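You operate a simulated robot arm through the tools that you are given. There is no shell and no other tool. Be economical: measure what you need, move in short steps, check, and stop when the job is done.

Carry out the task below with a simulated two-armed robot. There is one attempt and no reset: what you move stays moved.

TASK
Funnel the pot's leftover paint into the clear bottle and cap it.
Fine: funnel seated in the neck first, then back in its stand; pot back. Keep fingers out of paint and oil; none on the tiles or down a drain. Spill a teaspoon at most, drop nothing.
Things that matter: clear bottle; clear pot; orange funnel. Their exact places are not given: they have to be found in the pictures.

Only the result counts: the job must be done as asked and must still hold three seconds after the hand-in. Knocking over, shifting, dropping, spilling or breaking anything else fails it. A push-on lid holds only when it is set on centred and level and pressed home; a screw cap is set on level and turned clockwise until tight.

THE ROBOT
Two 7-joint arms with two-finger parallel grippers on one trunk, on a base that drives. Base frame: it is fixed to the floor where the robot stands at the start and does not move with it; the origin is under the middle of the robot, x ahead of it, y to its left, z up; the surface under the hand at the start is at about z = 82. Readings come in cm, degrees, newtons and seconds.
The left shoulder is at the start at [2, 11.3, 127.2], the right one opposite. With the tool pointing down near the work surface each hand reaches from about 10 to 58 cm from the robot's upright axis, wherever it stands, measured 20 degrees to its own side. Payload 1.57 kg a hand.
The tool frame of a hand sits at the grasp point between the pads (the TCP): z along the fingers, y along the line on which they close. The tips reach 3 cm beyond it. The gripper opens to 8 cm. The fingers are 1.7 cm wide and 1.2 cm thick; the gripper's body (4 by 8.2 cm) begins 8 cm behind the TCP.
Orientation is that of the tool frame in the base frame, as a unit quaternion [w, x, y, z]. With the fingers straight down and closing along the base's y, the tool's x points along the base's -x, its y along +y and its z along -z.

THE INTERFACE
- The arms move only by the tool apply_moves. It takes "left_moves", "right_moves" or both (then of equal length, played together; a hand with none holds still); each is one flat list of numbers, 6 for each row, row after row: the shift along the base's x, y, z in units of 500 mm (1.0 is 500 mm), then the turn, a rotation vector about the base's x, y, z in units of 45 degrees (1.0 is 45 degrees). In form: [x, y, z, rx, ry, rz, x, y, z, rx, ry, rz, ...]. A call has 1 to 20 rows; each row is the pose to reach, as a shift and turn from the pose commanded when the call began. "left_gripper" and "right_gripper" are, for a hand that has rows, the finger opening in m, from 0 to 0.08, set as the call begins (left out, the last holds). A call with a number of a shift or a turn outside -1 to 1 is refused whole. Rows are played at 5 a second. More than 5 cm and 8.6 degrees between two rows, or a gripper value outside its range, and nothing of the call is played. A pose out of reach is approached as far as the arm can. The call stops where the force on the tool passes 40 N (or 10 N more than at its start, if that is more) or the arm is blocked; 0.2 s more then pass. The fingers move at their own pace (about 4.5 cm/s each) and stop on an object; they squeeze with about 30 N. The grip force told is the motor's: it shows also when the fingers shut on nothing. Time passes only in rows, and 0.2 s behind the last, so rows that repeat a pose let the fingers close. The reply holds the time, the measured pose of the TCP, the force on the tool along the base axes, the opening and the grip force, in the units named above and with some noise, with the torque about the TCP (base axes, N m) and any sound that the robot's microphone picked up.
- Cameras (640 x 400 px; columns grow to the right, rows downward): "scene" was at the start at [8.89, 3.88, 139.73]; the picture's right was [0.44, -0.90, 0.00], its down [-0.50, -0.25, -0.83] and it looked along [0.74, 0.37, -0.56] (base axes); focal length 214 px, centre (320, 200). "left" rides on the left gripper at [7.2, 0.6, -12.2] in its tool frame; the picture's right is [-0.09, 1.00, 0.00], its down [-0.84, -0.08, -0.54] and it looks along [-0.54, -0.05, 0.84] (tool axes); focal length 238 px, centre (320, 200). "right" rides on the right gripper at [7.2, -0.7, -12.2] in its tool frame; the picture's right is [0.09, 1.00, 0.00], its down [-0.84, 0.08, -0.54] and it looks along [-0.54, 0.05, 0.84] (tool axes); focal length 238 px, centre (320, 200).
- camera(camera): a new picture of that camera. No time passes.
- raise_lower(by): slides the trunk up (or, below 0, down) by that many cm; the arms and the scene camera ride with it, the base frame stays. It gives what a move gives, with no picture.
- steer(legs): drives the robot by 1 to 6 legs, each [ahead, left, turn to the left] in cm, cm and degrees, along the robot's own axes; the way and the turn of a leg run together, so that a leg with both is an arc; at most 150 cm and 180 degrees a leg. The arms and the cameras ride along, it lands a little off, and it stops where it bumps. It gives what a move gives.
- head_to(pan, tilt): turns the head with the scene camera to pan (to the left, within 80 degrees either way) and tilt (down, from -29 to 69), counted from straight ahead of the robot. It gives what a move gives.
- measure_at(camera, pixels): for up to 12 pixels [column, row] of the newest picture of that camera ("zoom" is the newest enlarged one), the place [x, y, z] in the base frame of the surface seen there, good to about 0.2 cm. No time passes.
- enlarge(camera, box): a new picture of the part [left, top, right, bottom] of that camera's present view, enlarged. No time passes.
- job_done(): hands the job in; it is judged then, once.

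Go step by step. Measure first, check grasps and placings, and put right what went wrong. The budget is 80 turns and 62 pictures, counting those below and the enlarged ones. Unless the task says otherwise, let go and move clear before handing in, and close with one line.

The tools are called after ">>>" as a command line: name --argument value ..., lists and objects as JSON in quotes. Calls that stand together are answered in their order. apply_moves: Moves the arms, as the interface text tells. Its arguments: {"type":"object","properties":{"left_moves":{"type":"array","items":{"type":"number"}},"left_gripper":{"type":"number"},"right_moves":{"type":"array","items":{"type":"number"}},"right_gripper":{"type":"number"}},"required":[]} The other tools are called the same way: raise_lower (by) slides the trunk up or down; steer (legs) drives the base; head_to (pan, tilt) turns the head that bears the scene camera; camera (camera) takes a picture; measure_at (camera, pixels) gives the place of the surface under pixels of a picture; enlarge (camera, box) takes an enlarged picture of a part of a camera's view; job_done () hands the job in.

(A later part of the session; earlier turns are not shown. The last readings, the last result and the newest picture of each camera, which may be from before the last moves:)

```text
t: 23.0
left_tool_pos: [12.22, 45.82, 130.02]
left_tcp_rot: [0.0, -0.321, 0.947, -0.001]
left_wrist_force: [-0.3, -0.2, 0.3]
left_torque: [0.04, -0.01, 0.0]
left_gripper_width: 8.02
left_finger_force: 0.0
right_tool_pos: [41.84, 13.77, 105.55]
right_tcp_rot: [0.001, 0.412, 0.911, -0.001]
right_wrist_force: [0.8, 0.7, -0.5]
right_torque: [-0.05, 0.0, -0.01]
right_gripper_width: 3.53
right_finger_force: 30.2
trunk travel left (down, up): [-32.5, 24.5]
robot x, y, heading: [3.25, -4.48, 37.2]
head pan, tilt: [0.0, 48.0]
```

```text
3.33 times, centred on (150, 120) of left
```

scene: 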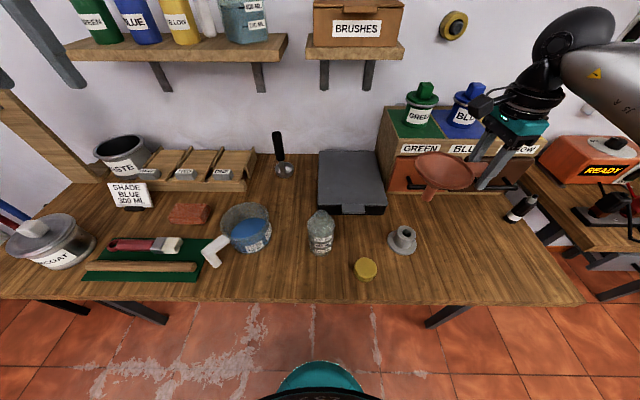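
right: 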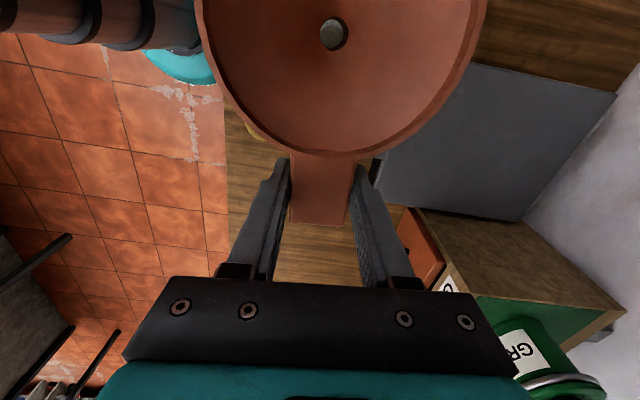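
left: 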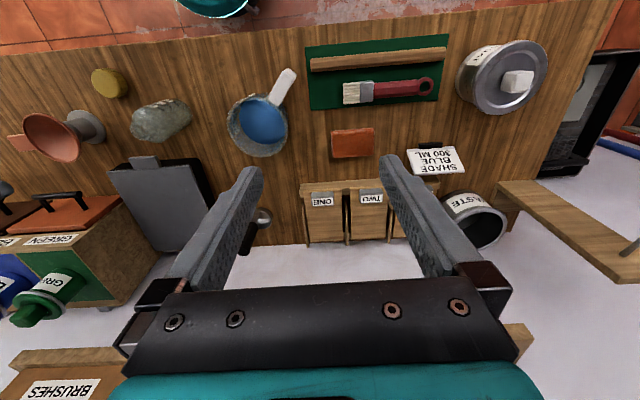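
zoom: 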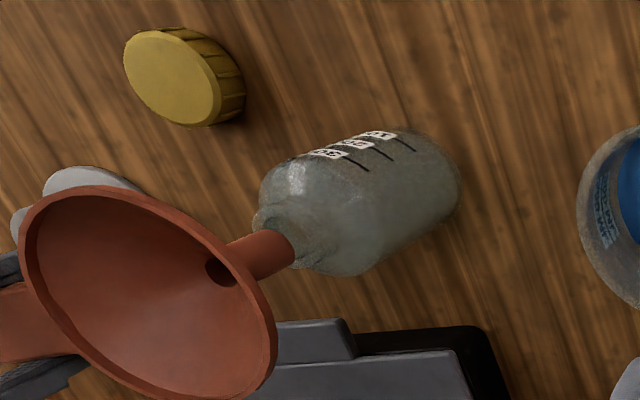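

>>> enlarge --camera "left" --box '[130, 85, 190, 145]'

>>> enlarge --camera "scene" --box '[308, 200, 336, 225]'

```text
6.67 times, centred on (160, 115) of left
```

zoom: 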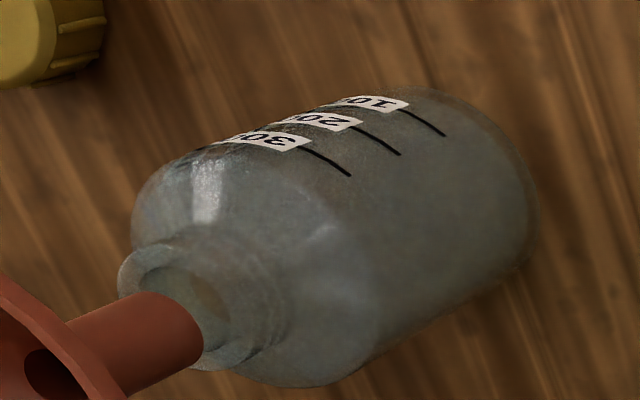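

```text
16.00 times, centred on (322, 212) of scene
```

zoom: 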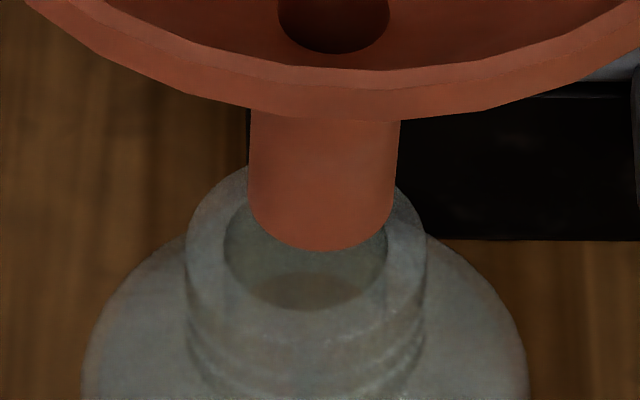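

>>> measure_at --camera "zoom" --pixels '[[320, 240], [320, 225], [256, 205], [392, 205], [320, 150], [256, 150], [394, 150], [307, 172], [307, 318], [200, 240], [412, 240], [307, 332]]'

```text
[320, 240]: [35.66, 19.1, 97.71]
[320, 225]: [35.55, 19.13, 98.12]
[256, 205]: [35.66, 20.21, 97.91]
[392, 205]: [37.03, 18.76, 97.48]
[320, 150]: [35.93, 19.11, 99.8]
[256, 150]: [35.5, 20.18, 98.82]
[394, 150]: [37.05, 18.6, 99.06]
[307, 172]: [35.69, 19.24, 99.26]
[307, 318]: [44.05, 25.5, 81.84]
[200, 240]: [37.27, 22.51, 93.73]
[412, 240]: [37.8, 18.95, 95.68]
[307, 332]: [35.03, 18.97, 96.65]
```

By the opaque measurements the spout is within about 0.2 cm, with a clearance of about 0.2 cm each side. I'll nudge it left slightly and lower gently into the neck.

>>> apply_moves --right_moves '[-0.0042, 0.0023, 0, 0, 0, 0, -0.0042, 0.0023, -0.01, 0, 0, 0, -0.0042, 0.0023, -0.02, 0, 0, 0, -0.0042, 0.0023, -0.03, 0, 0, 0]'

>>> enlarge --camera "scene" --box '[300, 195, 348, 235]'

>>> enlarge --camera "left" --box '[130, 85, 190, 145]'

```text
t: 24.0
left_tool_pos: [12.32, 45.79, 130.16]
left_tcp_rot: [0.0, -0.32, 0.947, -0.001]
left_wrist_force: [0.1, -0.8, -0.1]
left_torque: [-0.01, 0.03, -0.01]
left_gripper_width: 8.0
left_finger_force: 0.0
right_tool_pos: [41.77, 13.83, 103.84]
right_tcp_rot: [0.0, 0.411, 0.911, -0.004]
right_wrist_force: [-0.1, 0.4, -0.4]
right_torque: [-0.01, -0.01, 0.04]
right_gripper_width: 3.55
right_finger_force: 30.2
trunk travel left (down, up): [-32.5, 24.5]
robot x, y, heading: [3.72, -4.94, 37.5]
head pan, tilt: [0.0, 48.0]
```

```text
10.00 times, centred on (324, 215) of scene
```

zoom: 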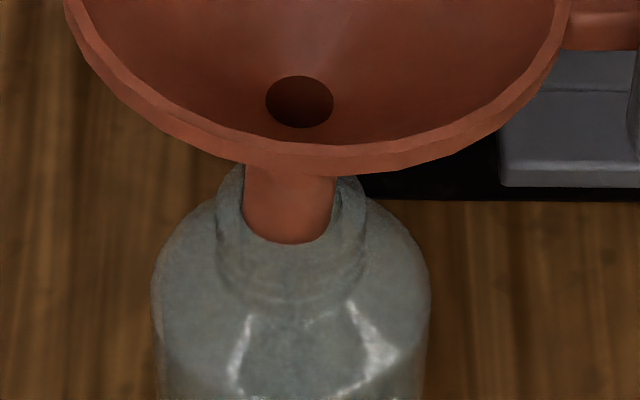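

```text
6.67 times, centred on (160, 115) of left
```

zoom: 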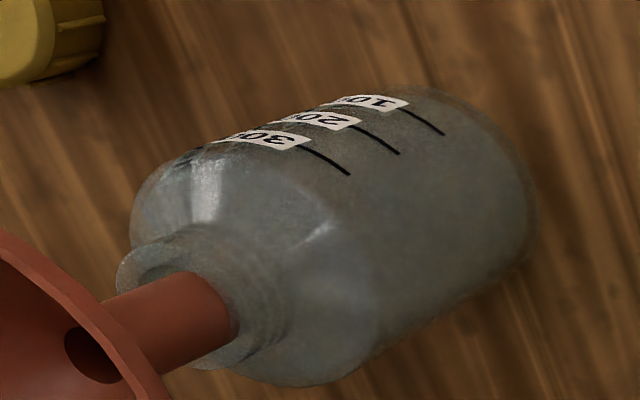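

The tip is at z≈96.1, inside the neck, and there is no contact force. I'll continue down slowly.

>>> apply_moves --right_moves '[0, 0, -0.01, 0, 0, 0, 0, 0, -0.02, 0, 0, 0, 0, 0, -0.03, 0, 0, 0, 0, 0, -0.038, 0, 0, 0]'

>>> enlarge --camera "scene" --box '[290, 180, 370, 250]'

```text
t: 25.0
left_tool_pos: [12.28, 45.65, 130.02]
left_tcp_rot: [0.0, -0.321, 0.947, -0.001]
left_wrist_force: [0.7, -0.1, 0.5]
left_torque: [0.0, 0.02, 0.01]
left_gripper_width: 8.0
left_finger_force: 0.1
right_tool_pos: [41.84, 13.9, 102.09]
right_tcp_rot: [0.001, 0.412, 0.911, -0.001]
right_wrist_force: [0.3, 0.1, -0.5]
right_torque: [-0.04, 0.01, 0.01]
right_gripper_width: 3.53
right_finger_force: 29.5
trunk travel left (down, up): [-32.5, 24.5]
robot x, y, heading: [4.11, -4.84, 37.5]
head pan, tilt: [0.0, 48.0]
```

```text
5.71 times, centred on (330, 215) of scene
```

zoom: 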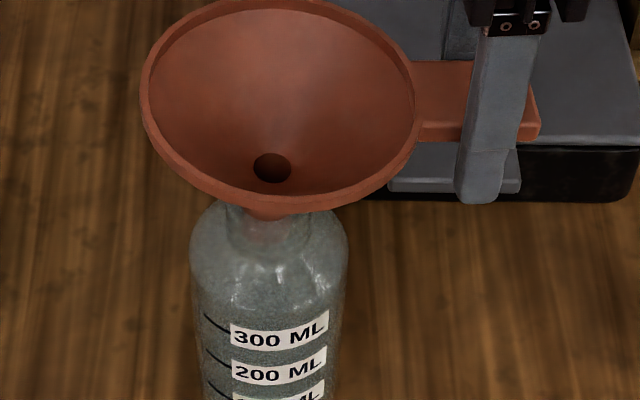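

>>> apply_moves --right_moves '[0, 0, -0.01, 0, 0, 0, 0, 0, -0.02, 0, 0, 0, 0, 0, -0.028, 0, 0, 0, 0, 0, -0.034, 0, 0, 0]'

```text
t: 26.0
left_tool_pos: [12.35, 45.76, 130.02]
left_tcp_rot: [0.001, -0.321, 0.947, -0.001]
left_wrist_force: [0.3, -0.4, 0.9]
left_torque: [0.04, 0.0, 0.04]
left_gripper_width: 8.01
left_finger_force: 0.0
right_tool_pos: [41.75, 13.86, 100.42]
right_tcp_rot: [0.001, 0.411, 0.911, -0.001]
right_wrist_force: [-0.4, -1.3, -0.9]
right_torque: [0.0, 0.0, 0.03]
right_gripper_width: 3.5
right_finger_force: 30.0
trunk travel left (down, up): [-32.5, 24.5]
robot x, y, heading: [3.44, -4.42, 37.4]
head pan, tilt: [0.0, 48.0]
```

>>> apply_moves --right_moves '[0, 0, -0.004, 0, 0, 0, 0, 0, -0.008, 0, 0, 0, 0, 0, -0.012, 0, 0, 0]'

>>> enlarge --camera "scene" --box '[290, 180, 370, 250]'

```text
t: 26.8
left_tool_pos: [12.33, 45.57, 130.24]
left_tcp_rot: [0.001, -0.32, 0.947, 0.0]
left_wrist_force: [0.1, -0.3, -0.7]
left_torque: [-0.01, 0.0, -0.01]
left_gripper_width: 7.99
left_finger_force: 0.0
right_tool_pos: [41.89, 13.74, 100.13]
right_tcp_rot: [0.001, 0.413, 0.911, 0.002]
right_wrist_force: [4.5, -4.1, 19.1]
right_torque: [0.39, 0.35, 0.02]
right_gripper_width: 3.57
right_finger_force: 29.9
trunk travel left (down, up): [-32.5, 24.5]
robot x, y, heading: [3.9, -4.61, 37.3]
head pan, tilt: [0.0, 48.0]
```

```text
5.71 times, centred on (330, 215) of scene
```

zoom: 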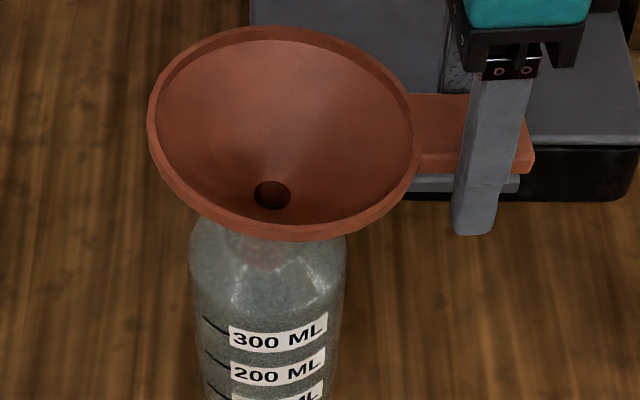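

The funnel is seated, with 19 N of contact. I'll relieve the press slightly, open the fingers, and rise clear.

>>> apply_moves --right_moves '[0, 0, 0.006, 0, 0, 0, 0, 0, 0.006, 0, 0, 0]'

>>> apply_moves --right_moves '[0, 0, 0, 0, 0, 0, 0, 0, 0, 0, 0, 0, 0, 0, 0, 0, 0, 0, 0, 0, 0.02, 0, 0, 0, 0, 0, 0.06, 0, 0, 0, 0, 0, 0.12, 0, 0, 0, 0, 0, 0.2, 0, 0, 0, 0, 0, 0.28, 0, 0, 0]' --right_gripper 0.055

>>> camera --camera "right"

>>> enlarge --camera "scene" --box '[280, 170, 380, 260]'

```text
t: 27.4
left_tool_pos: [12.41, 45.73, 130.02]
left_tcp_rot: [0.0, -0.32, 0.947, -0.001]
left_wrist_force: [-0.1, 0.7, -0.3]
left_torque: [-0.01, 0.03, 0.0]
left_gripper_width: 8.01
left_finger_force: 0.1
right_tool_pos: [41.71, 13.64, 100.01]
right_tcp_rot: [0.0, 0.411, 0.911, 0.0]
right_wrist_force: [3.0, -0.3, 7.1]
right_torque: [0.06, 0.03, -0.06]
right_gripper_width: 3.5
right_finger_force: 30.6
trunk travel left (down, up): [-32.5, 24.5]
robot x, y, heading: [3.45, -4.62, 37.2]
head pan, tilt: [0.0, 48.0]
```

```text
t: 29.2
left_tool_pos: [12.27, 45.72, 130.2]
left_tcp_rot: [-0.001, -0.321, 0.947, 0.0]
left_wrist_force: [-0.2, 1.0, 0.2]
left_torque: [0.01, 0.02, -0.04]
left_gripper_width: 7.99
left_finger_force: 0.1
right_tool_pos: [41.86, 13.9, 114.26]
right_tcp_rot: [0.0, 0.411, 0.912, 0.0]
right_wrist_force: [0.0, 0.1, 0.7]
right_torque: [-0.01, 0.02, -0.02]
right_gripper_width: 5.5
right_finger_force: 0.1
trunk travel left (down, up): [-32.5, 24.5]
robot x, y, heading: [3.4, -4.47, 37.2]
head pan, tilt: [0.0, 48.0]
```

```text
23 pictures are left
```

right: 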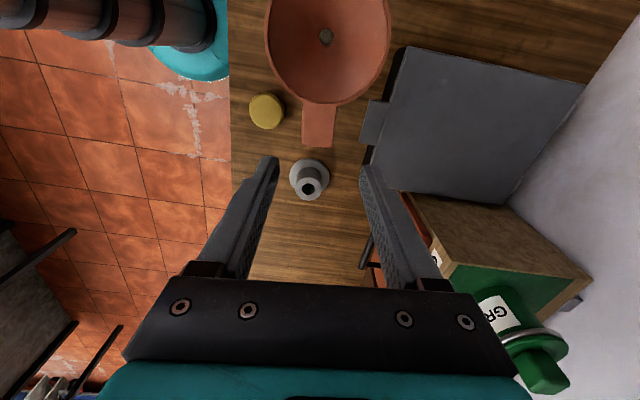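

```text
4.44 times, centred on (330, 215) of scene
```

zoom: 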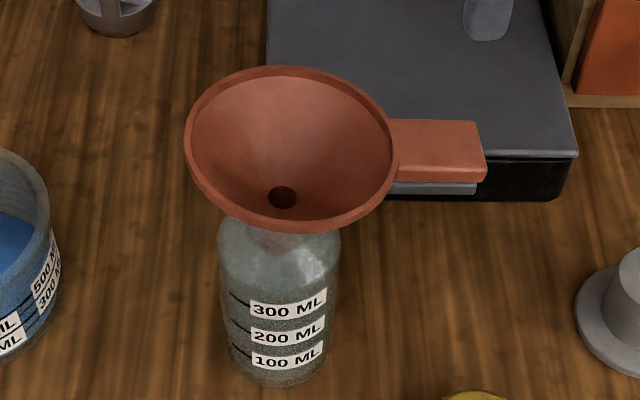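

The funnel stands seated by itself. I have 23 pictures left, so I'll be sparing. I'll measure the rim and hole, and move the right hand aside to the right.

>>> measure_at --camera "right" --pixels '[[267, 30], [388, 30], [315, 102], [285, 85], [372, 80], [326, 38], [319, 130]]'

>>> measure_at --camera "zoom" --pixels '[[188, 140], [395, 165], [290, 69], [285, 224], [282, 196], [435, 130]]'

>>> apply_moves --right_moves '[0.06, -0.07, 0.02, 0, 0, 0, 0.11, -0.14, 0.04, 0, 0, 0, 0.16, -0.21, 0.06, 0, 0, 0, 0.21, -0.28, 0.08, 0, 0, 0, 0.26, -0.35, 0.1, 0, 0, 0, 0.3, -0.42, 0.12, 0, 0, 0]'

```text
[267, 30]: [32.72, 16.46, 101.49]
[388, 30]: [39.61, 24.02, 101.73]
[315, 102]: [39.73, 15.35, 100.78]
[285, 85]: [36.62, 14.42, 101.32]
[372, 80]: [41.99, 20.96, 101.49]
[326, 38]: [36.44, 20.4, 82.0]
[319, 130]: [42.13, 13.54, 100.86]
```

```text
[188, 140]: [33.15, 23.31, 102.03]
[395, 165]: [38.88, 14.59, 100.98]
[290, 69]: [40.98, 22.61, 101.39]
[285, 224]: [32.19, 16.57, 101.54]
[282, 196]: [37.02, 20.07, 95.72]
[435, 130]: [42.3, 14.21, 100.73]
```

```text
t: 30.6
left_tool_pos: [12.33, 45.65, 130.06]
left_tcp_rot: [-0.001, -0.322, 0.947, 0.0]
left_wrist_force: [-0.7, -0.2, -0.4]
left_torque: [0.02, 0.0, 0.04]
left_gripper_width: 8.01
left_finger_force: 0.0
right_tool_pos: [56.78, -7.29, 119.85]
right_tcp_rot: [0.0, 0.411, 0.912, 0.001]
right_wrist_force: [0.2, 0.6, 0.1]
right_torque: [0.04, -0.02, 0.0]
right_gripper_width: 5.49
right_finger_force: 0.0
trunk travel left (down, up): [-32.5, 24.5]
robot x, y, heading: [3.67, -4.76, 37.3]
head pan, tilt: [0.0, 48.0]
```

Rim centre F is about (36.4, 19.5, 101.5). For the pot I'll grasp the L-handle along its length with the fingers pointing +x and slightly down, so that pouring is a simple forward pitch ending with the fingers down. First I'll yaw the left hand about +143° in free air.

>>> apply_moves --left_moves '[-0.01, -0.015, -0.03, 0, 0, 0.16, -0.02, -0.03, -0.06, 0, 0, 0.32, -0.03, -0.045, -0.09, 0, 0, 0.48, -0.04, -0.06, -0.12, 0, 0, 0.64, -0.05, -0.075, -0.15, 0, 0, 0.8, -0.06, -0.09, -0.18, 0, 0, 0.96]' --left_gripper 0.055

>>> apply_moves --left_moves '[0, 0, 0, 0, 0, 0.16, 0, 0, 0, 0, 0, 0.32, 0, 0, 0, 0, 0, 0.48, 0, 0, 0, 0, 0, 0.64, 0, 0, 0, 0, 0, 0.8, 0, 0, 0, 0, 0, 0.96]'

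```text
t: 32.0
left_tool_pos: [9.32, 41.26, 121.01]
left_tcp_rot: [0.001, -0.647, 0.762, -0.001]
left_wrist_force: [0.2, 0.0, 0.4]
left_torque: [0.01, 0.06, 0.0]
left_gripper_width: 5.48
left_finger_force: 0.0
right_tool_pos: [56.79, -6.99, 119.75]
right_tcp_rot: [0.001, 0.412, 0.911, 0.0]
right_wrist_force: [0.5, 0.3, -0.4]
right_torque: [0.01, 0.02, -0.01]
right_gripper_width: 5.5
right_finger_force: 0.0
trunk travel left (down, up): [-32.5, 24.5]
robot x, y, heading: [3.27, -5.01, 37.2]
head pan, tilt: [0.0, 48.0]
```

```text
t: 33.4
left_tool_pos: [9.37, 41.22, 121.13]
left_tcp_rot: [-0.001, 0.883, -0.47, 0.001]
left_wrist_force: [-1.4, 0.5, -0.1]
left_torque: [-0.02, -0.02, -0.03]
left_gripper_width: 5.48
left_finger_force: 0.1
right_tool_pos: [56.73, -6.97, 119.81]
right_tcp_rot: [0.0, 0.412, 0.911, 0.0]
right_wrist_force: [0.7, -0.7, 0.2]
right_torque: [0.0, 0.01, 0.0]
right_gripper_width: 5.49
right_finger_force: 0.1
trunk travel left (down, up): [-32.5, 24.5]
robot x, y, heading: [3.7, -4.59, 37.0]
head pan, tilt: [0.0, 48.0]
```

>>> apply_moves --left_moves '[0, 0, 0, 0, 0, 0.16, 0, 0, 0, 0, 0, 0.32, 0, 0, 0, 0, 0, 0.48, 0, 0, 0, 0, 0, 0.64, 0, 0, 0, 0, 0, 0.8, 0, 0, 0, 0, 0, 0.96]'

>>> apply_moves --left_moves '[0, 0, 0, 0, 0, 0.14, 0, 0, 0, 0, 0, 0.28]'

>>> apply_moves --left_moves '[-0.01, -0.01, 0, 0, -0.16, 0, -0.02, -0.02, -0.02, 0, -0.32, 0, -0.03, -0.03, -0.04, 0, -0.48, 0, -0.04, -0.04, -0.06, 0, -0.64, 0, -0.05, -0.05, -0.08, 0, -0.8, 0]'

```text
t: 34.8
left_tool_pos: [9.39, 41.12, 121.25]
left_tcp_rot: [0.0, 0.994, -0.112, 0.0]
left_wrist_force: [1.2, 0.2, 0.8]
left_torque: [0.01, 0.0, 0.04]
left_gripper_width: 5.51
left_finger_force: 0.2
right_tool_pos: [56.77, -7.06, 119.78]
right_tcp_rot: [0.001, 0.411, 0.911, 0.0]
right_wrist_force: [-0.2, 0.4, 0.3]
right_torque: [0.02, -0.03, -0.01]
right_gripper_width: 5.51
right_finger_force: 0.0
trunk travel left (down, up): [-32.5, 24.5]
robot x, y, heading: [3.86, -5.02, 37.1]
head pan, tilt: [0.0, 48.0]
```

```text
t: 35.4
left_tool_pos: [9.4, 41.11, 121.12]
left_tcp_rot: [0.0, 1.0, -0.003, 0.0]
left_wrist_force: [-0.9, 0.0, -0.1]
left_torque: [0.02, 0.05, 0.01]
left_gripper_width: 5.54
left_finger_force: 0.0
right_tool_pos: [56.79, -7.13, 119.83]
right_tcp_rot: [0.0, 0.412, 0.911, 0.0]
right_wrist_force: [-1.4, 0.8, -0.1]
right_torque: [-0.01, 0.02, 0.02]
right_gripper_width: 5.5
right_finger_force: 0.2
trunk travel left (down, up): [-32.5, 24.5]
robot x, y, heading: [3.41, -4.84, 37.5]
head pan, tilt: [0.0, 48.0]
```

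```text
t: 36.6
left_tool_pos: [6.78, 38.77, 117.06]
left_tcp_rot: [-0.002, 0.951, -0.005, 0.311]
left_wrist_force: [-0.9, -0.1, -0.1]
left_torque: [0.01, -0.02, 0.03]
left_gripper_width: 5.5
left_finger_force: 0.1
right_tool_pos: [56.73, -7.05, 119.75]
right_tcp_rot: [0.0, 0.412, 0.911, 0.0]
right_wrist_force: [-1.2, 0.3, 0.1]
right_torque: [-0.04, 0.0, 0.0]
right_gripper_width: 5.5
right_finger_force: 0.1
trunk travel left (down, up): [-32.5, 24.5]
robot x, y, heading: [3.56, -4.52, 37.3]
head pan, tilt: [0.0, 48.0]
```

The yaw and pitch are reachable. I'll finish the pitch so the fingers point +x and 20° down, and come down to a standoff behind the handle.

>>> apply_moves --left_moves '[0, -0.002, -0.02, 0, -0.15, 0, 0, -0.004, -0.05, 0, -0.3, 0, 0, -0.006, -0.08, 0, -0.45, 0, 0, -0.008, -0.12, 0, -0.6, 0, 0, -0.008, -0.16, 0, -0.75, 0]'

>>> apply_moves --left_moves '[0, 0, -0.06, 0, 0, 0, 0, 0, -0.12, 0, 0, 0, 0, 0, -0.18, 0, 0, 0, 0, 0, -0.24, 0, 0, 0, 0, 0, -0.28, 0, 0, 0]'

>>> camera --camera "left"

>>> camera --camera "scene"

```text
t: 37.8
left_tool_pos: [6.8, 38.29, 109.17]
left_tcp_rot: [-0.002, 0.819, -0.003, 0.573]
left_wrist_force: [0.1, 1.1, 0.9]
left_torque: [-0.01, 0.0, 0.0]
left_gripper_width: 5.5
left_finger_force: 0.1
right_tool_pos: [56.74, -7.14, 119.92]
right_tcp_rot: [0.001, 0.412, 0.911, -0.001]
right_wrist_force: [-0.1, -0.6, 0.7]
right_torque: [0.0, -0.01, -0.03]
right_gripper_width: 5.49
right_finger_force: 0.1
trunk travel left (down, up): [-32.5, 24.5]
robot x, y, heading: [3.59, -4.64, 37.3]
head pan, tilt: [0.0, 48.0]
```

```text
t: 39.0
left_tool_pos: [6.14, 38.24, 97.98]
left_tcp_rot: [-0.003, 0.821, -0.003, 0.571]
left_wrist_force: [0.4, 0.3, 0.0]
left_torque: [0.01, 0.01, 0.01]
left_gripper_width: 5.49
left_finger_force: 0.0
left hand out of reach, approached as far as the arm can: row 4, 5
right_tool_pos: [56.7, -6.97, 119.83]
right_tcp_rot: [0.0, 0.411, 0.912, 0.0]
right_wrist_force: [0.6, -0.3, 0.3]
right_torque: [-0.01, 0.02, 0.02]
right_gripper_width: 5.52
right_finger_force: 0.1
trunk travel left (down, up): [-32.5, 24.5]
robot x, y, heading: [3.75, -4.8, 37.4]
head pan, tilt: [0.0, 48.0]
```

```text
21 pictures are left
```

left: 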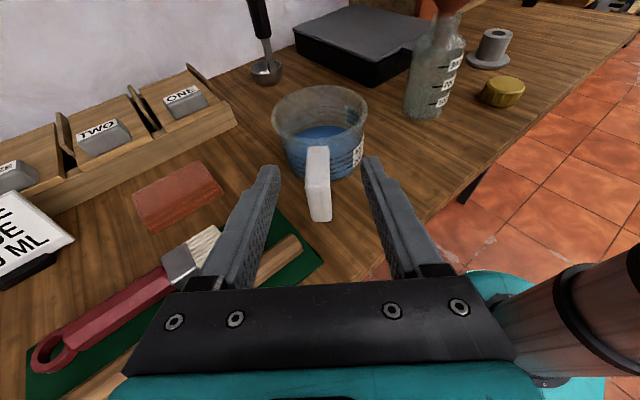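

```text
20 pictures are left
```

scene: 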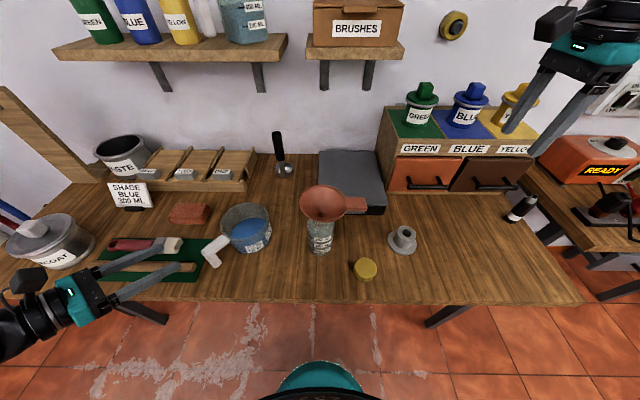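

The left hand is nicely in line with the handle but can't get low enough from this height. I'll lower the trunk by 8 cm, since the right hand's space is clear.

>>> raise_lower --by -8

>>> apply_moves --left_moves '[0.02, 0.002, 0, 0, 0, 0, 0.035, 0.002, 0.0, 0, 0, 0]'

```text
t: 40.1
left_tool_pos: [6.16, 38.27, 90.13]
left_tcp_rot: [-0.003, 0.82, -0.003, 0.572]
left_wrist_force: [-0.1, 0.3, 0.4]
left_torque: [0.0, 0.0, 0.01]
left_gripper_width: 5.49
left_finger_force: 0.1
right_tool_pos: [56.76, -6.99, 111.97]
right_tcp_rot: [0.0, 0.412, 0.911, 0.0]
right_wrist_force: [0.3, -0.4, -0.2]
right_torque: [0.0, -0.01, 0.02]
right_gripper_width: 5.52
right_finger_force: 0.1
trunk travel left (down, up): [-24.5, 32.5]
robot x, y, heading: [3.75, -4.71, 37.2]
head pan, tilt: [0.0, 48.0]
```

```text
t: 40.7
left_tool_pos: [7.56, 38.39, 90.67]
left_tcp_rot: [-0.003, 0.821, -0.002, 0.57]
left_wrist_force: [-0.1, 0.5, 0.3]
left_torque: [0.01, -0.01, 0.03]
left_gripper_width: 5.49
left_finger_force: 0.1
left hand out of reach, approached as far as the arm can: row 1, 2
right_tool_pos: [56.69, -7.14, 111.8]
right_tcp_rot: [0.001, 0.412, 0.911, 0.0]
right_wrist_force: [-0.6, 0.3, 0.4]
right_torque: [-0.01, 0.03, -0.01]
right_gripper_width: 5.52
right_finger_force: 0.0
trunk travel left (down, up): [-24.5, 32.5]
robot x, y, heading: [3.8, -4.36, 37.4]
head pan, tilt: [0.0, 48.0]
```

>>> apply_moves --left_moves '[0, 0, 0.05, 0, 0, 0, 0, 0, 0.1, 0, 0, 0, 0, 0, 0.15, 0, 0, 0, 0, 0, 0.2, 0, 0, 0]'

>>> raise_lower --by -10

>>> apply_moves --left_moves '[0.01, 0, 0, 0, 0, 0]'

```text
t: 41.7
left_tool_pos: [7.57, 38.24, 100.54]
left_tcp_rot: [-0.002, 0.82, -0.003, 0.572]
left_wrist_force: [-0.4, -0.5, 0.1]
left_torque: [-0.01, 0.0, 0.0]
left_gripper_width: 5.51
left_finger_force: 0.1
right_tool_pos: [56.65, -7.05, 111.81]
right_tcp_rot: [-0.001, 0.411, 0.911, 0.0]
right_wrist_force: [-0.8, 0.8, 0.3]
right_torque: [0.02, -0.01, 0.01]
right_gripper_width: 5.49
right_finger_force: 0.1
trunk travel left (down, up): [-24.5, 32.5]
robot x, y, heading: [3.1, -4.45, 37.4]
head pan, tilt: [0.0, 48.0]
```

```text
t: 43.1
left_tool_pos: [7.7, 38.27, 90.46]
left_tcp_rot: [-0.003, 0.821, -0.003, 0.571]
left_wrist_force: [-0.2, -0.6, -0.4]
left_torque: [-0.01, -0.03, -0.03]
left_gripper_width: 5.49
left_finger_force: 0.1
right_tool_pos: [56.75, -7.0, 101.9]
right_tcp_rot: [0.0, 0.411, 0.911, 0.001]
right_wrist_force: [0.6, -0.2, 0.2]
right_torque: [0.01, -0.01, 0.01]
right_gripper_width: 5.52
right_finger_force: 0.1
trunk travel left (down, up): [-14.5, 42.5]
robot x, y, heading: [3.72, -4.72, 37.4]
head pan, tilt: [0.0, 48.0]
```

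```text
t: 43.5
left_tool_pos: [8.11, 38.5, 90.41]
left_tcp_rot: [-0.002, 0.821, -0.003, 0.572]
left_wrist_force: [0.2, 0.5, -0.7]
left_torque: [0.02, -0.01, 0.0]
left_gripper_width: 5.5
left_finger_force: 0.1
right_tool_pos: [56.77, -6.93, 101.68]
right_tcp_rot: [0.0, 0.411, 0.911, -0.001]
right_wrist_force: [-0.5, 0.1, 0.6]
right_torque: [0.0, -0.01, -0.01]
right_gripper_width: 5.49
right_finger_force: 0.1
trunk travel left (down, up): [-14.5, 42.5]
robot x, y, heading: [3.66, -4.4, 37.5]
head pan, tilt: [0.0, 48.0]
```

It is within reach now. I'll take one look at the handle alignment before moving in.

>>> camera --camera "left"

>>> measure_at --camera "left" --pixels '[[318, 150], [318, 165], [318, 180], [318, 200], [310, 160], [328, 160], [310, 190], [328, 190], [318, 140], [318, 215]]'

```text
19 pictures are left
```

left: 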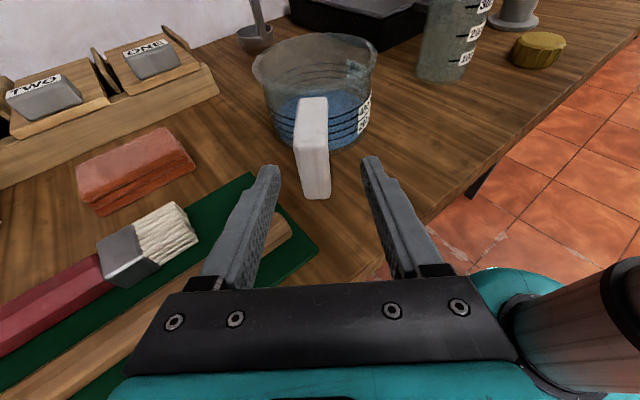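

```text
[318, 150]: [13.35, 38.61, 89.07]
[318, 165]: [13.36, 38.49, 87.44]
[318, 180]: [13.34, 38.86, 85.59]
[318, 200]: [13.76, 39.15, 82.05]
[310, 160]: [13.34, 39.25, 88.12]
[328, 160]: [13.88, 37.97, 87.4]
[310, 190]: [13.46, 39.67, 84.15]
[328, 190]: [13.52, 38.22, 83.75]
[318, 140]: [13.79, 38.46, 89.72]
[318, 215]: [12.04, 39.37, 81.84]
```

The bar is centred and its outer face is at x=13.35, y≈38.6. I'll advance with a −4° yaw to TCP (15.3, 38.5, 88.6) and close.

>>> apply_moves --left_moves '[0.036, 0.001, -0.009, 0, 0, -0.05, 0.072, 0.002, -0.018, 0, 0, -0.09, 0.108, 0.002, -0.027, 0, 0, -0.09, 0.144, 0.002, -0.036, 0, 0, -0.09]'

>>> apply_moves --left_moves '[0, 0, 0, 0, 0, 0, 0, 0, 0, 0, 0, 0, 0, 0, 0, 0, 0, 0, 0, 0, 0, 0, 0, 0, 0, 0, 0, 0, 0, 0]' --left_gripper 0.0

>>> camera --camera "left"

```text
t: 44.5
left_tool_pos: [15.38, 38.19, 88.64]
left_tcp_rot: [0.018, 0.82, -0.033, 0.57]
left_wrist_force: [-0.2, -0.1, 0.2]
left_torque: [0.01, -0.02, 0.0]
left_gripper_width: 5.48
left_finger_force: 0.0
right_tool_pos: [56.81, -7.05, 101.85]
right_tcp_rot: [0.0, 0.412, 0.911, 0.0]
right_wrist_force: [1.0, 0.1, -0.1]
right_torque: [-0.04, 0.0, 0.0]
right_gripper_width: 5.5
right_finger_force: 0.0
trunk travel left (down, up): [-14.5, 42.5]
robot x, y, heading: [3.89, -5.02, 37.1]
head pan, tilt: [0.0, 48.0]
```

```text
t: 45.7
left_tool_pos: [15.24, 38.2, 88.77]
left_tcp_rot: [0.019, 0.82, -0.033, 0.572]
left_wrist_force: [0.7, -0.8, 1.2]
left_torque: [-0.29, -0.12, 0.05]
left_gripper_width: 2.79
left_finger_force: 30.4
right_tool_pos: [56.74, -7.09, 101.76]
right_tcp_rot: [0.001, 0.412, 0.911, -0.001]
right_wrist_force: [0.2, 0.6, -0.3]
right_torque: [-0.03, -0.01, -0.03]
right_gripper_width: 5.5
right_finger_force: 0.1
trunk travel left (down, up): [-14.5, 42.5]
robot x, y, heading: [3.73, -4.79, 37.5]
head pan, tilt: [0.0, 48.0]
```

```text
18 pictures are left
```

left: 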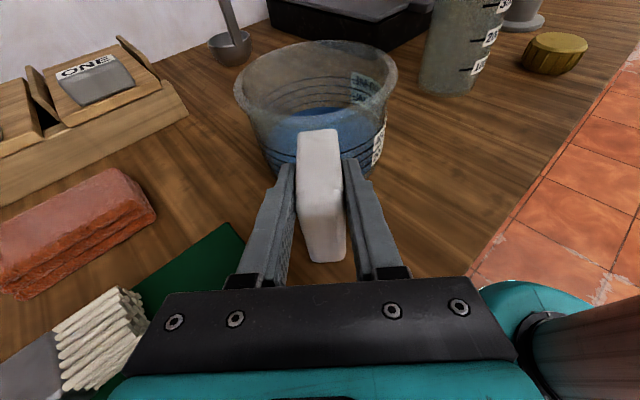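

The handle is gripped at 2.8 cm and 30 N. I'll lift slowly and read the weight and torque.

>>> apply_moves --left_moves '[0, 0, 0.01, 0, 0, 0, 0, 0, 0.02, 0, 0, 0, 0, 0, 0.04, 0, 0, 0, 0, 0, 0.06, 0, 0, 0, 0, 0, 0.08, 0, 0, 0, 0, 0, 0.1, 0, 0, 0]'

>>> camera --camera "left"

```text
t: 47.1
left_tool_pos: [15.35, 38.38, 93.6]
left_tcp_rot: [0.018, 0.821, -0.032, 0.57]
left_wrist_force: [-0.1, 0.5, -4.6]
left_torque: [0.01, 0.34, 0.03]
left_gripper_width: 2.81
left_finger_force: 29.8
right_tool_pos: [56.83, -6.99, 101.77]
right_tcp_rot: [0.0, 0.411, 0.912, 0.0]
right_wrist_force: [-0.6, 0.9, 0.8]
right_torque: [0.02, 0.03, 0.02]
right_gripper_width: 5.49
right_finger_force: 0.1
trunk travel left (down, up): [-14.5, 42.5]
robot x, y, heading: [3.71, -4.94, 37.4]
head pan, tilt: [0.0, 48.0]
```

```text
17 pictures are left
```

left: 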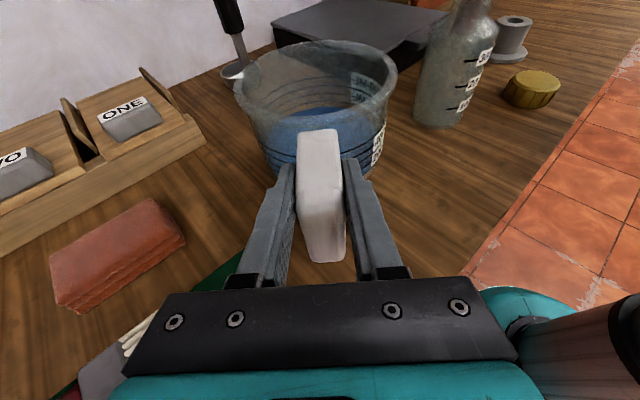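

The pot is held level and weighs 0.47 kg with its contents. I'll pour by rolling the pot about its handle axis, which is mostly wrist roll, with the lip staying over the funnel. First I'll raise the trunk, then carry the pot level above and to the left of the funnel.

>>> raise_lower --by 12

>>> apply_moves --left_moves '[0.005, -0.002, 0.01, 0, 0, -0.01, 0.02, -0.01, 0.03, 0, 0, -0.04, 0.05, -0.025, 0.055, 0, 0, -0.09, 0.08, -0.04, 0.08, 0, 0, -0.15, 0.11, -0.055, 0.1, 0, 0, -0.21, 0.14, -0.07, 0.115, 0, 0, -0.27, 0.17, -0.085, 0.125, 0, 0, -0.33, 0.2, -0.1, 0.128, 0, 0, -0.38, 0.23, -0.115, 0.128, 0, 0, -0.43, 0.26, -0.13, 0.128, 0, 0, -0.47, 0.28, -0.14, 0.128, 0, 0, -0.5, 0.293, -0.146, 0.128, 0, 0, -0.511, 0.298, -0.148, 0.128, 0, 0, -0.511, 0.298, -0.148, 0.128, 0, 0, -0.511]'

>>> camera --camera "scene"

```text
t: 48.6
left_tool_pos: [15.27, 38.38, 105.7]
left_tcp_rot: [0.018, 0.821, -0.032, 0.57]
left_wrist_force: [0.3, 0.0, -3.4]
left_torque: [0.02, 0.37, 0.0]
left_gripper_width: 2.82
left_finger_force: 30.4
right_tool_pos: [56.77, -6.98, 113.77]
right_tcp_rot: [0.001, 0.411, 0.911, 0.0]
right_wrist_force: [-0.3, -0.7, 0.0]
right_torque: [-0.04, 0.03, 0.02]
right_gripper_width: 5.53
right_finger_force: 0.1
trunk travel left (down, up): [-26.5, 30.5]
robot x, y, heading: [3.76, -4.97, 37.0]
head pan, tilt: [0.0, 48.0]
```

```text
t: 51.6
left_tool_pos: [30.38, 31.13, 112.05]
left_tcp_rot: [0.131, 0.798, -0.195, 0.556]
left_wrist_force: [0.5, -0.3, -4.4]
left_torque: [0.16, 0.28, 0.03]
left_gripper_width: 2.8
left_finger_force: 29.4
right_tool_pos: [56.73, -6.93, 113.79]
right_tcp_rot: [0.001, 0.412, 0.911, 0.0]
right_wrist_force: [-0.6, -0.1, 0.0]
right_torque: [-0.03, 0.0, -0.05]
right_gripper_width: 5.55
right_finger_force: 0.1
trunk travel left (down, up): [-26.5, 30.5]
robot x, y, heading: [3.49, -4.57, 37.2]
head pan, tilt: [0.0, 48.0]
```

```text
16 pictures are left
```

scene: 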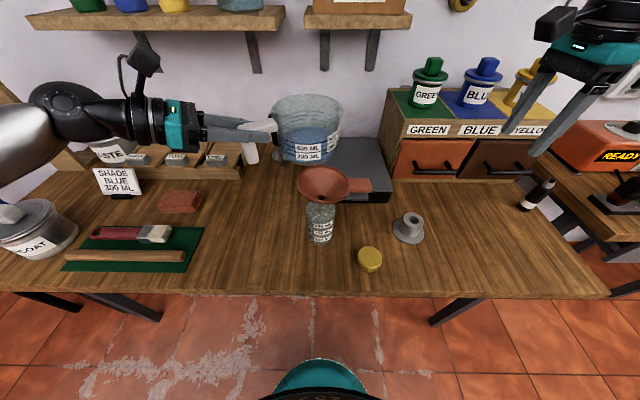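

>>> measure_at --camera "scene" --pixels '[[300, 150], [315, 155], [333, 142], [300, 158], [310, 130], [300, 135], [325, 145], [308, 163], [276, 130], [330, 130], [293, 145]]'

>>> enlarge --camera "scene" --box '[260, 80, 360, 210]'

```text
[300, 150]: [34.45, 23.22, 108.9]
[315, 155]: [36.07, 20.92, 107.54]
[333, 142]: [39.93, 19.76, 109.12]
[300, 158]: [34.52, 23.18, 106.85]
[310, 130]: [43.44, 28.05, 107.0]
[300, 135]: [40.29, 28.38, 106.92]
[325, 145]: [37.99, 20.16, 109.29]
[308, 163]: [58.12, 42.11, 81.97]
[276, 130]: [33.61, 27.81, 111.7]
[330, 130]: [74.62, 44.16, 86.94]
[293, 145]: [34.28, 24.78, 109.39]
```

```text
3.08 times, centred on (310, 145) of scene
```

zoom: 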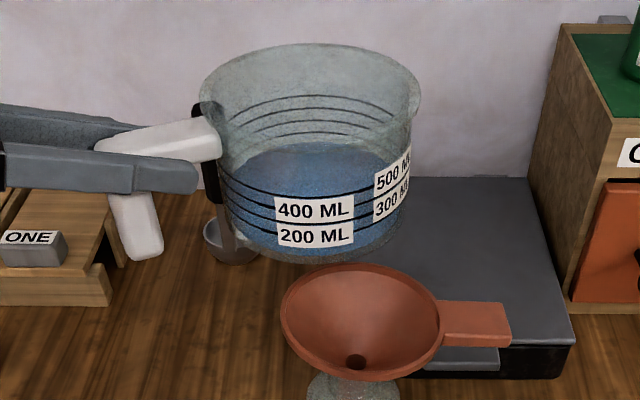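

The pot wall fits a circle of radius 6.4 centred at (39.9, 26.2), and the lip is over the funnel as planned. The paint is at about the 200 mL line, so it shouldn't pour before about 48°. I'll roll to 42° first and check.

>>> apply_moves --left_moves '[0.0006, 0.0012, 0, 0.1386, -0.0706, 0, 0.0005, 0.0009, 0, 0.2772, -0.1413, 0, -0.0006, -0.0012, -0.004, 0.4158, -0.2119, 0, -0.0025, -0.005, -0.008, 0.5544, -0.2825, 0, -0.0053, -0.0103, -0.014, 0.693, -0.3532, 0, -0.0088, -0.0173, -0.02, 0.8316, -0.4238, 0, -0.0088, -0.0173, -0.02, 0.8316, -0.4238, 0]'

>>> enlarge --camera "scene" --box '[240, 90, 390, 220]'

```text
t: 53.2
left_tool_pos: [29.74, 30.23, 110.96]
left_tcp_rot: [-0.164, 0.696, -0.381, 0.587]
left_wrist_force: [0.2, -0.3, -3.9]
left_torque: [0.05, 0.35, -0.02]
left_gripper_width: 2.78
left_finger_force: 29.7
right_tool_pos: [56.78, -6.96, 113.8]
right_tcp_rot: [0.0, 0.411, 0.912, 0.0]
right_wrist_force: [1.0, -0.8, -0.7]
right_torque: [0.0, 0.04, 0.0]
right_gripper_width: 5.47
right_finger_force: 0.1
trunk travel left (down, up): [-26.5, 30.5]
robot x, y, heading: [3.77, -4.89, 37.1]
head pan, tilt: [0.0, 48.0]
```

```text
3.08 times, centred on (315, 155) of scene
```

zoom: 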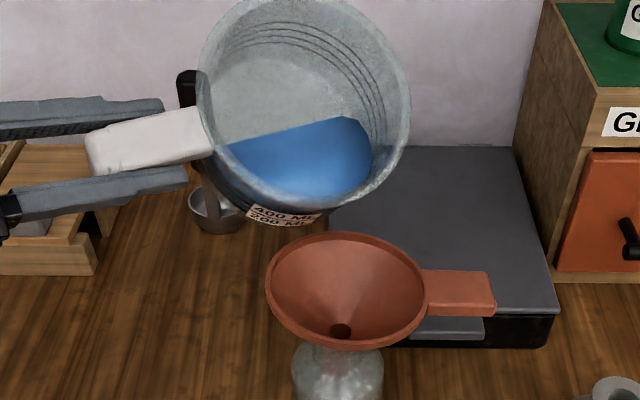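

The paint is close to the lip at 42°, with the lip over the funnel's near-left half. I'll pour slowly at 1.5° per row up to 72°.

>>> apply_moves --left_moves '[-0.0009, -0.0018, -0.002, 0.0297, -0.0151, 0, -0.0018, -0.0036, -0.004, 0.0594, -0.0303, 0, -0.0027, -0.0053, -0.005, 0.0891, -0.0454, 0, -0.0036, -0.0071, -0.006, 0.1188, -0.0605, 0, -0.0047, -0.0092, -0.008, 0.1485, -0.0757, 0, -0.0057, -0.0112, -0.009, 0.1782, -0.0908, 0, -0.0068, -0.0133, -0.01, 0.2079, -0.1059, 0, -0.0078, -0.0153, -0.011, 0.2376, -0.121, 0, -0.0089, -0.0176, -0.012, 0.2673, -0.1362, 0, -0.0101, -0.0198, -0.013, 0.297, -0.1513, 0, -0.0112, -0.022, -0.0135, 0.3267, -0.1664, 0, -0.0123, -0.0242, -0.014, 0.3564, -0.1816, 0, -0.0136, -0.0266, -0.0145, 0.3861, -0.1967, 0, -0.0148, -0.029, -0.015, 0.4158, -0.2118, 0, -0.0161, -0.0315, -0.016, 0.4455, -0.227, 0, -0.0173, -0.034, -0.017, 0.4752, -0.2421, 0, -0.0187, -0.0366, -0.0175, 0.5049, -0.2572, 0, -0.02, -0.0392, -0.018, 0.5346, -0.2723, 0, -0.0213, -0.0419, -0.0185, 0.5643, -0.2875, 0, -0.0227, -0.0446, -0.019, 0.594, -0.3026, 0]'

>>> enlarge --camera "scene" --box '[240, 120, 390, 260]'

```text
t: 57.4
left_tool_pos: [28.7, 27.94, 110.26]
left_tcp_rot: [-0.363, 0.565, -0.485, 0.56]
left_wrist_force: [0.4, -0.9, -2.7]
left_torque: [0.08, 0.3, 0.0]
left_gripper_width: 2.8
left_finger_force: 30.2
right_tool_pos: [56.82, -7.12, 113.76]
right_tcp_rot: [0.001, 0.411, 0.912, 0.0]
right_wrist_force: [-0.8, -0.2, -1.3]
right_torque: [-0.02, -0.03, 0.0]
right_gripper_width: 5.5
right_finger_force: 0.0
trunk travel left (down, up): [-26.5, 30.5]
robot x, y, heading: [3.75, -4.94, 37.0]
head pan, tilt: [0.0, 48.0]
```

```text
2.86 times, centred on (315, 190) of scene
```

zoom: 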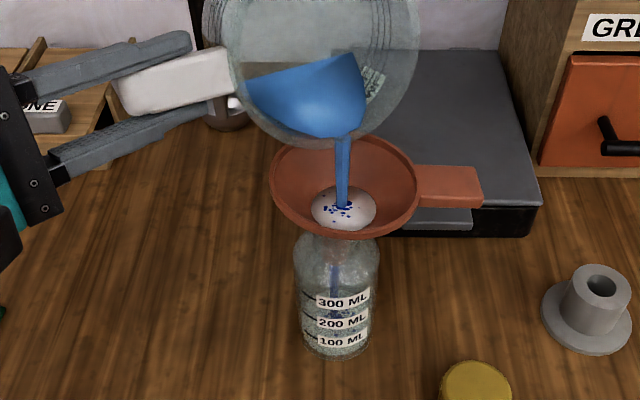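

It is pouring cleanly and the stream is centred in the funnel. I'll hold briefly, then continue slowly to 90°.

>>> apply_moves --left_moves '[0, 0, 0, 0, 0, 0, 0, 0, 0, 0, 0, 0, 0, 0, 0, 0, 0, 0, 0, 0, 0, 0, 0, 0, 0, 0, 0, 0, 0, 0, -0.0012, -0.0023, -0.0003, 0.0238, -0.0121, 0, -0.0023, -0.0046, -0.0006, 0.0475, -0.0242, 0, -0.0035, -0.0069, -0.0009, 0.0713, -0.0363, 0, -0.0047, -0.0092, -0.0012, 0.095, -0.0484, 0, -0.0058, -0.0115, -0.0015, 0.1188, -0.0605, 0, -0.007, -0.0137, -0.0018, 0.1426, -0.0726, 0, -0.0082, -0.016, -0.0021, 0.1663, -0.0847, 0, -0.0094, -0.0183, -0.0024, 0.1901, -0.0968, 0, -0.0105, -0.0206, -0.0027, 0.2138, -0.1089, 0, -0.0117, -0.0229, -0.003, 0.2376, -0.121, 0, -0.0129, -0.0252, -0.0033, 0.2614, -0.1331, 0, -0.014, -0.0275, -0.0036, 0.2851, -0.1452, 0, -0.0152, -0.0298, -0.0039, 0.3089, -0.1573, 0, -0.0164, -0.0321, -0.0042, 0.3326, -0.1694, 0, -0.0176, -0.0344, -0.0045, 0.3564, -0.1815, 0]'

>>> enlarge --camera "scene" --box '[240, 120, 390, 260]'

```text
t: 61.6
left_tool_pos: [27.78, 26.25, 109.97]
left_tcp_rot: [0.472, -0.467, 0.531, -0.526]
left_wrist_force: [0.1, 0.6, -1.7]
left_torque: [0.01, 0.19, 0.0]
left_gripper_width: 2.82
left_finger_force: 30.3
right_tool_pos: [56.77, -7.13, 113.78]
right_tcp_rot: [0.001, 0.411, 0.911, -0.001]
right_wrist_force: [-0.6, 0.5, 0.0]
right_torque: [0.02, -0.02, -0.02]
right_gripper_width: 5.5
right_finger_force: 0.1
trunk travel left (down, up): [-26.5, 30.5]
robot x, y, heading: [3.98, -4.65, 37.4]
head pan, tilt: [0.0, 48.0]
```

```text
2.86 times, centred on (315, 190) of scene
```

zoom: 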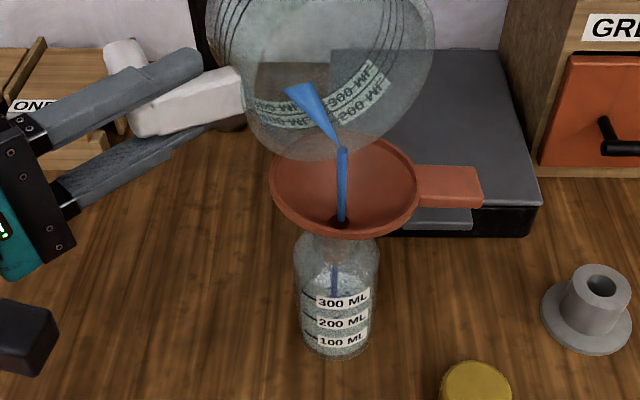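

It is nearly empty. I'll continue to 118° and hold to drain.

>>> apply_moves --left_moves '[-0.002, -0.004, 0, 0.0396, -0.0202, 0, -0.004, -0.0079, 0, 0.0792, -0.0403, 0, -0.0061, -0.0119, 0, 0.1188, -0.0605, 0, -0.0081, -0.0159, 0, 0.1584, -0.0807, 0, -0.0101, -0.0199, 0, 0.198, -0.1009, 0, -0.0121, -0.0238, 0, 0.2376, -0.121, 0, -0.0141, -0.0278, 0, 0.2772, -0.1412, 0, -0.0162, -0.0318, 0, 0.3168, -0.1614, 0, -0.0182, -0.0357, 0, 0.3564, -0.1815, 0, -0.0202, -0.0397, 0, 0.396, -0.2017, 0, -0.0222, -0.0437, 0, 0.4356, -0.2219, 0, -0.0242, -0.0476, 0, 0.4752, -0.242, 0, -0.0263, -0.0516, 0, 0.5148, -0.2622, 0, -0.0283, -0.0556, 0, 0.5544, -0.2824, 0, -0.0283, -0.0556, 0, 0.5544, -0.2824, 0, -0.0283, -0.0556, 0, 0.5544, -0.2824, 0, -0.0283, -0.0556, 0, 0.5544, -0.2824, 0, -0.0283, -0.0556, 0, 0.5544, -0.2824, 0, -0.0283, -0.0556, 0, 0.5544, -0.2824, 0, -0.0283, -0.0556, 0, 0.5544, -0.2824, 0]'

>>> enlarge --camera "scene" --box '[240, 120, 390, 260]'

```text
t: 65.8
left_tool_pos: [26.35, 23.53, 109.98]
left_tcp_rot: [0.617, -0.294, 0.576, -0.448]
left_wrist_force: [0.0, -0.2, -1.8]
left_torque: [0.04, 0.19, 0.01]
left_gripper_width: 2.79
left_finger_force: 29.7
right_tool_pos: [56.78, -7.1, 113.84]
right_tcp_rot: [0.001, 0.411, 0.911, 0.0]
right_wrist_force: [0.1, 0.1, 0.8]
right_torque: [0.01, -0.01, 0.03]
right_gripper_width: 5.51
right_finger_force: 0.1
trunk travel left (down, up): [-26.5, 30.5]
robot x, y, heading: [3.57, -5.07, 37.3]
head pan, tilt: [0.0, 48.0]
```

```text
2.86 times, centred on (315, 190) of scene
```

zoom: 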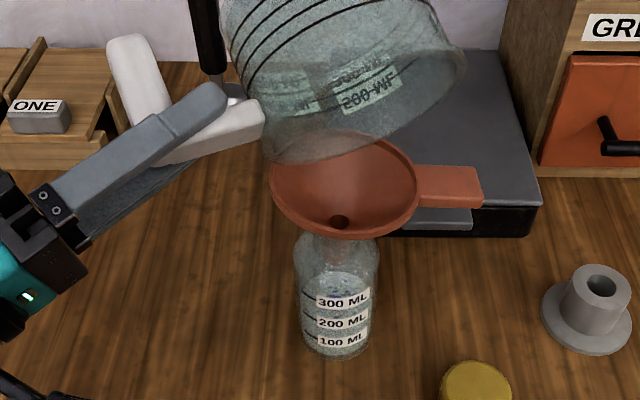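

The pot is drained: the tool load fell from 4.6 to 1.8 N and no stream is left. I'll rise a little, then roll it back upright in three stages.

>>> apply_moves --left_moves '[0, 0, 0.02, 0, 0, 0, 0.008, 0.0158, 0.04, -0.1584, 0.0807, 0, 0.0161, 0.0316, 0.04, -0.3168, 0.1614, 0, 0.0241, 0.0474, 0.04, -0.4752, 0.2421, 0, 0.0322, 0.0632, 0.04, -0.6336, 0.3228, 0, 0.0402, 0.079, 0.04, -0.792, 0.4035, 0]'

>>> apply_moves --left_moves '[0.0061, 0.0119, 0, -0.1584, 0.0807, 0, 0.0122, 0.0238, 0, -0.3168, 0.1614, 0, 0.0183, 0.0357, 0, -0.4752, 0.2421, 0, 0.0244, 0.0476, 0, -0.6336, 0.3228, 0, 0.0305, 0.0595, 0, -0.792, 0.4035, 0]'

>>> apply_moves --left_moves '[0.0013, 0.0026, 0, -0.1505, 0.0767, 0, 0.0026, 0.0052, 0, -0.301, 0.1534, 0, 0.0039, 0.0078, 0, -0.4515, 0.2301, 0, 0.0052, 0.0104, 0, -0.602, 0.3068, 0, 0.0065, 0.013, 0, -0.7525, 0.3835, 0]'

```text
t: 67.2
left_tool_pos: [28.37, 27.44, 111.91]
left_tcp_rot: [-0.399, 0.535, -0.501, 0.551]
left_wrist_force: [0.0, 0.7, -2.6]
left_torque: [0.04, 0.17, 0.0]
left_gripper_width: 2.79
left_finger_force: 30.0
right_tool_pos: [56.76, -7.18, 113.72]
right_tcp_rot: [0.001, 0.412, 0.911, 0.0]
right_wrist_force: [-0.5, 0.5, -0.1]
right_torque: [-0.03, 0.02, 0.01]
right_gripper_width: 5.48
right_finger_force: 0.1
trunk travel left (down, up): [-26.5, 30.5]
robot x, y, heading: [3.61, -4.18, 37.4]
head pan, tilt: [0.0, 48.0]
```

```text
t: 68.4
left_tool_pos: [29.9, 30.3, 111.94]
left_tcp_rot: [-0.134, 0.71, -0.365, 0.587]
left_wrist_force: [0.4, -0.9, -2.7]
left_torque: [0.07, 0.18, 0.01]
left_gripper_width: 2.78
left_finger_force: 30.1
right_tool_pos: [56.7, -7.11, 113.78]
right_tcp_rot: [0.001, 0.412, 0.911, -0.001]
right_wrist_force: [0.1, -0.1, -0.1]
right_torque: [0.02, 0.0, 0.0]
right_gripper_width: 5.52
right_finger_force: 0.1
trunk travel left (down, up): [-26.5, 30.5]
robot x, y, heading: [3.7, -4.41, 37.5]
head pan, tilt: [0.0, 48.0]
```

```text
t: 69.6
left_tool_pos: [30.34, 30.91, 111.92]
left_tcp_rot: [0.132, 0.798, -0.194, 0.555]
left_wrist_force: [0.1, -0.2, -1.9]
left_torque: [0.07, 0.15, 0.0]
left_gripper_width: 2.77
left_finger_force: 29.7
right_tool_pos: [56.71, -7.08, 113.76]
right_tcp_rot: [0.001, 0.412, 0.911, 0.0]
right_wrist_force: [-0.3, -0.1, -1.0]
right_torque: [0.01, 0.0, 0.0]
right_gripper_width: 5.51
right_finger_force: 0.0
trunk travel left (down, up): [-26.5, 30.5]
robot x, y, heading: [3.6, -4.81, 37.2]
head pan, tilt: [0.0, 48.0]
```

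The pot is upright again. I'll carry it back along the same path and lower it to where it was.

>>> apply_moves --left_moves '[-0.02, 0.01, 0, 0, 0, 0.04, -0.05, 0.025, 0, 0, 0, 0.09, -0.09, 0.045, 0, 0, 0, 0.17, -0.13, 0.065, 0, 0, 0, 0.25, -0.17, 0.085, -0.01, 0, 0, 0.33, -0.21, 0.105, -0.03, 0, 0, 0.4, -0.25, 0.125, -0.06, 0, 0, 0.46, -0.28, 0.14, -0.09, 0, 0, 0.5, -0.298, 0.148, -0.11, 0, 0, 0.511, -0.3, 0.148, -0.126, 0, 0, 0.511]'

>>> raise_lower --by -12

```text
t: 71.8
left_tool_pos: [15.25, 38.42, 105.62]
left_tcp_rot: [0.017, 0.82, -0.032, 0.571]
left_wrist_force: [-0.2, -0.4, -1.3]
left_torque: [-0.01, 0.18, 0.01]
left_gripper_width: 2.79
left_finger_force: 30.2
right_tool_pos: [56.7, -7.05, 113.87]
right_tcp_rot: [0.001, 0.412, 0.911, 0.0]
right_wrist_force: [0.7, 1.1, 0.3]
right_torque: [-0.02, 0.02, 0.04]
right_gripper_width: 5.49
right_finger_force: 0.0
trunk travel left (down, up): [-26.5, 30.5]
robot x, y, heading: [3.87, -4.6, 37.3]
head pan, tilt: [0.0, 48.0]
```

```text
t: 73.3
left_tool_pos: [15.16, 38.42, 93.66]
left_tcp_rot: [0.018, 0.82, -0.032, 0.571]
left_wrist_force: [-0.1, -0.7, -1.8]
left_torque: [0.0, 0.19, 0.04]
left_gripper_width: 2.8
left_finger_force: 30.3
right_tool_pos: [56.74, -7.05, 101.71]
right_tcp_rot: [0.001, 0.412, 0.911, -0.001]
right_wrist_force: [-0.3, 0.5, 0.0]
right_torque: [0.02, -0.02, -0.04]
right_gripper_width: 5.52
right_finger_force: 0.0
trunk travel left (down, up): [-14.5, 42.5]
robot x, y, heading: [3.83, -4.76, 37.3]
head pan, tilt: [0.0, 48.0]
```

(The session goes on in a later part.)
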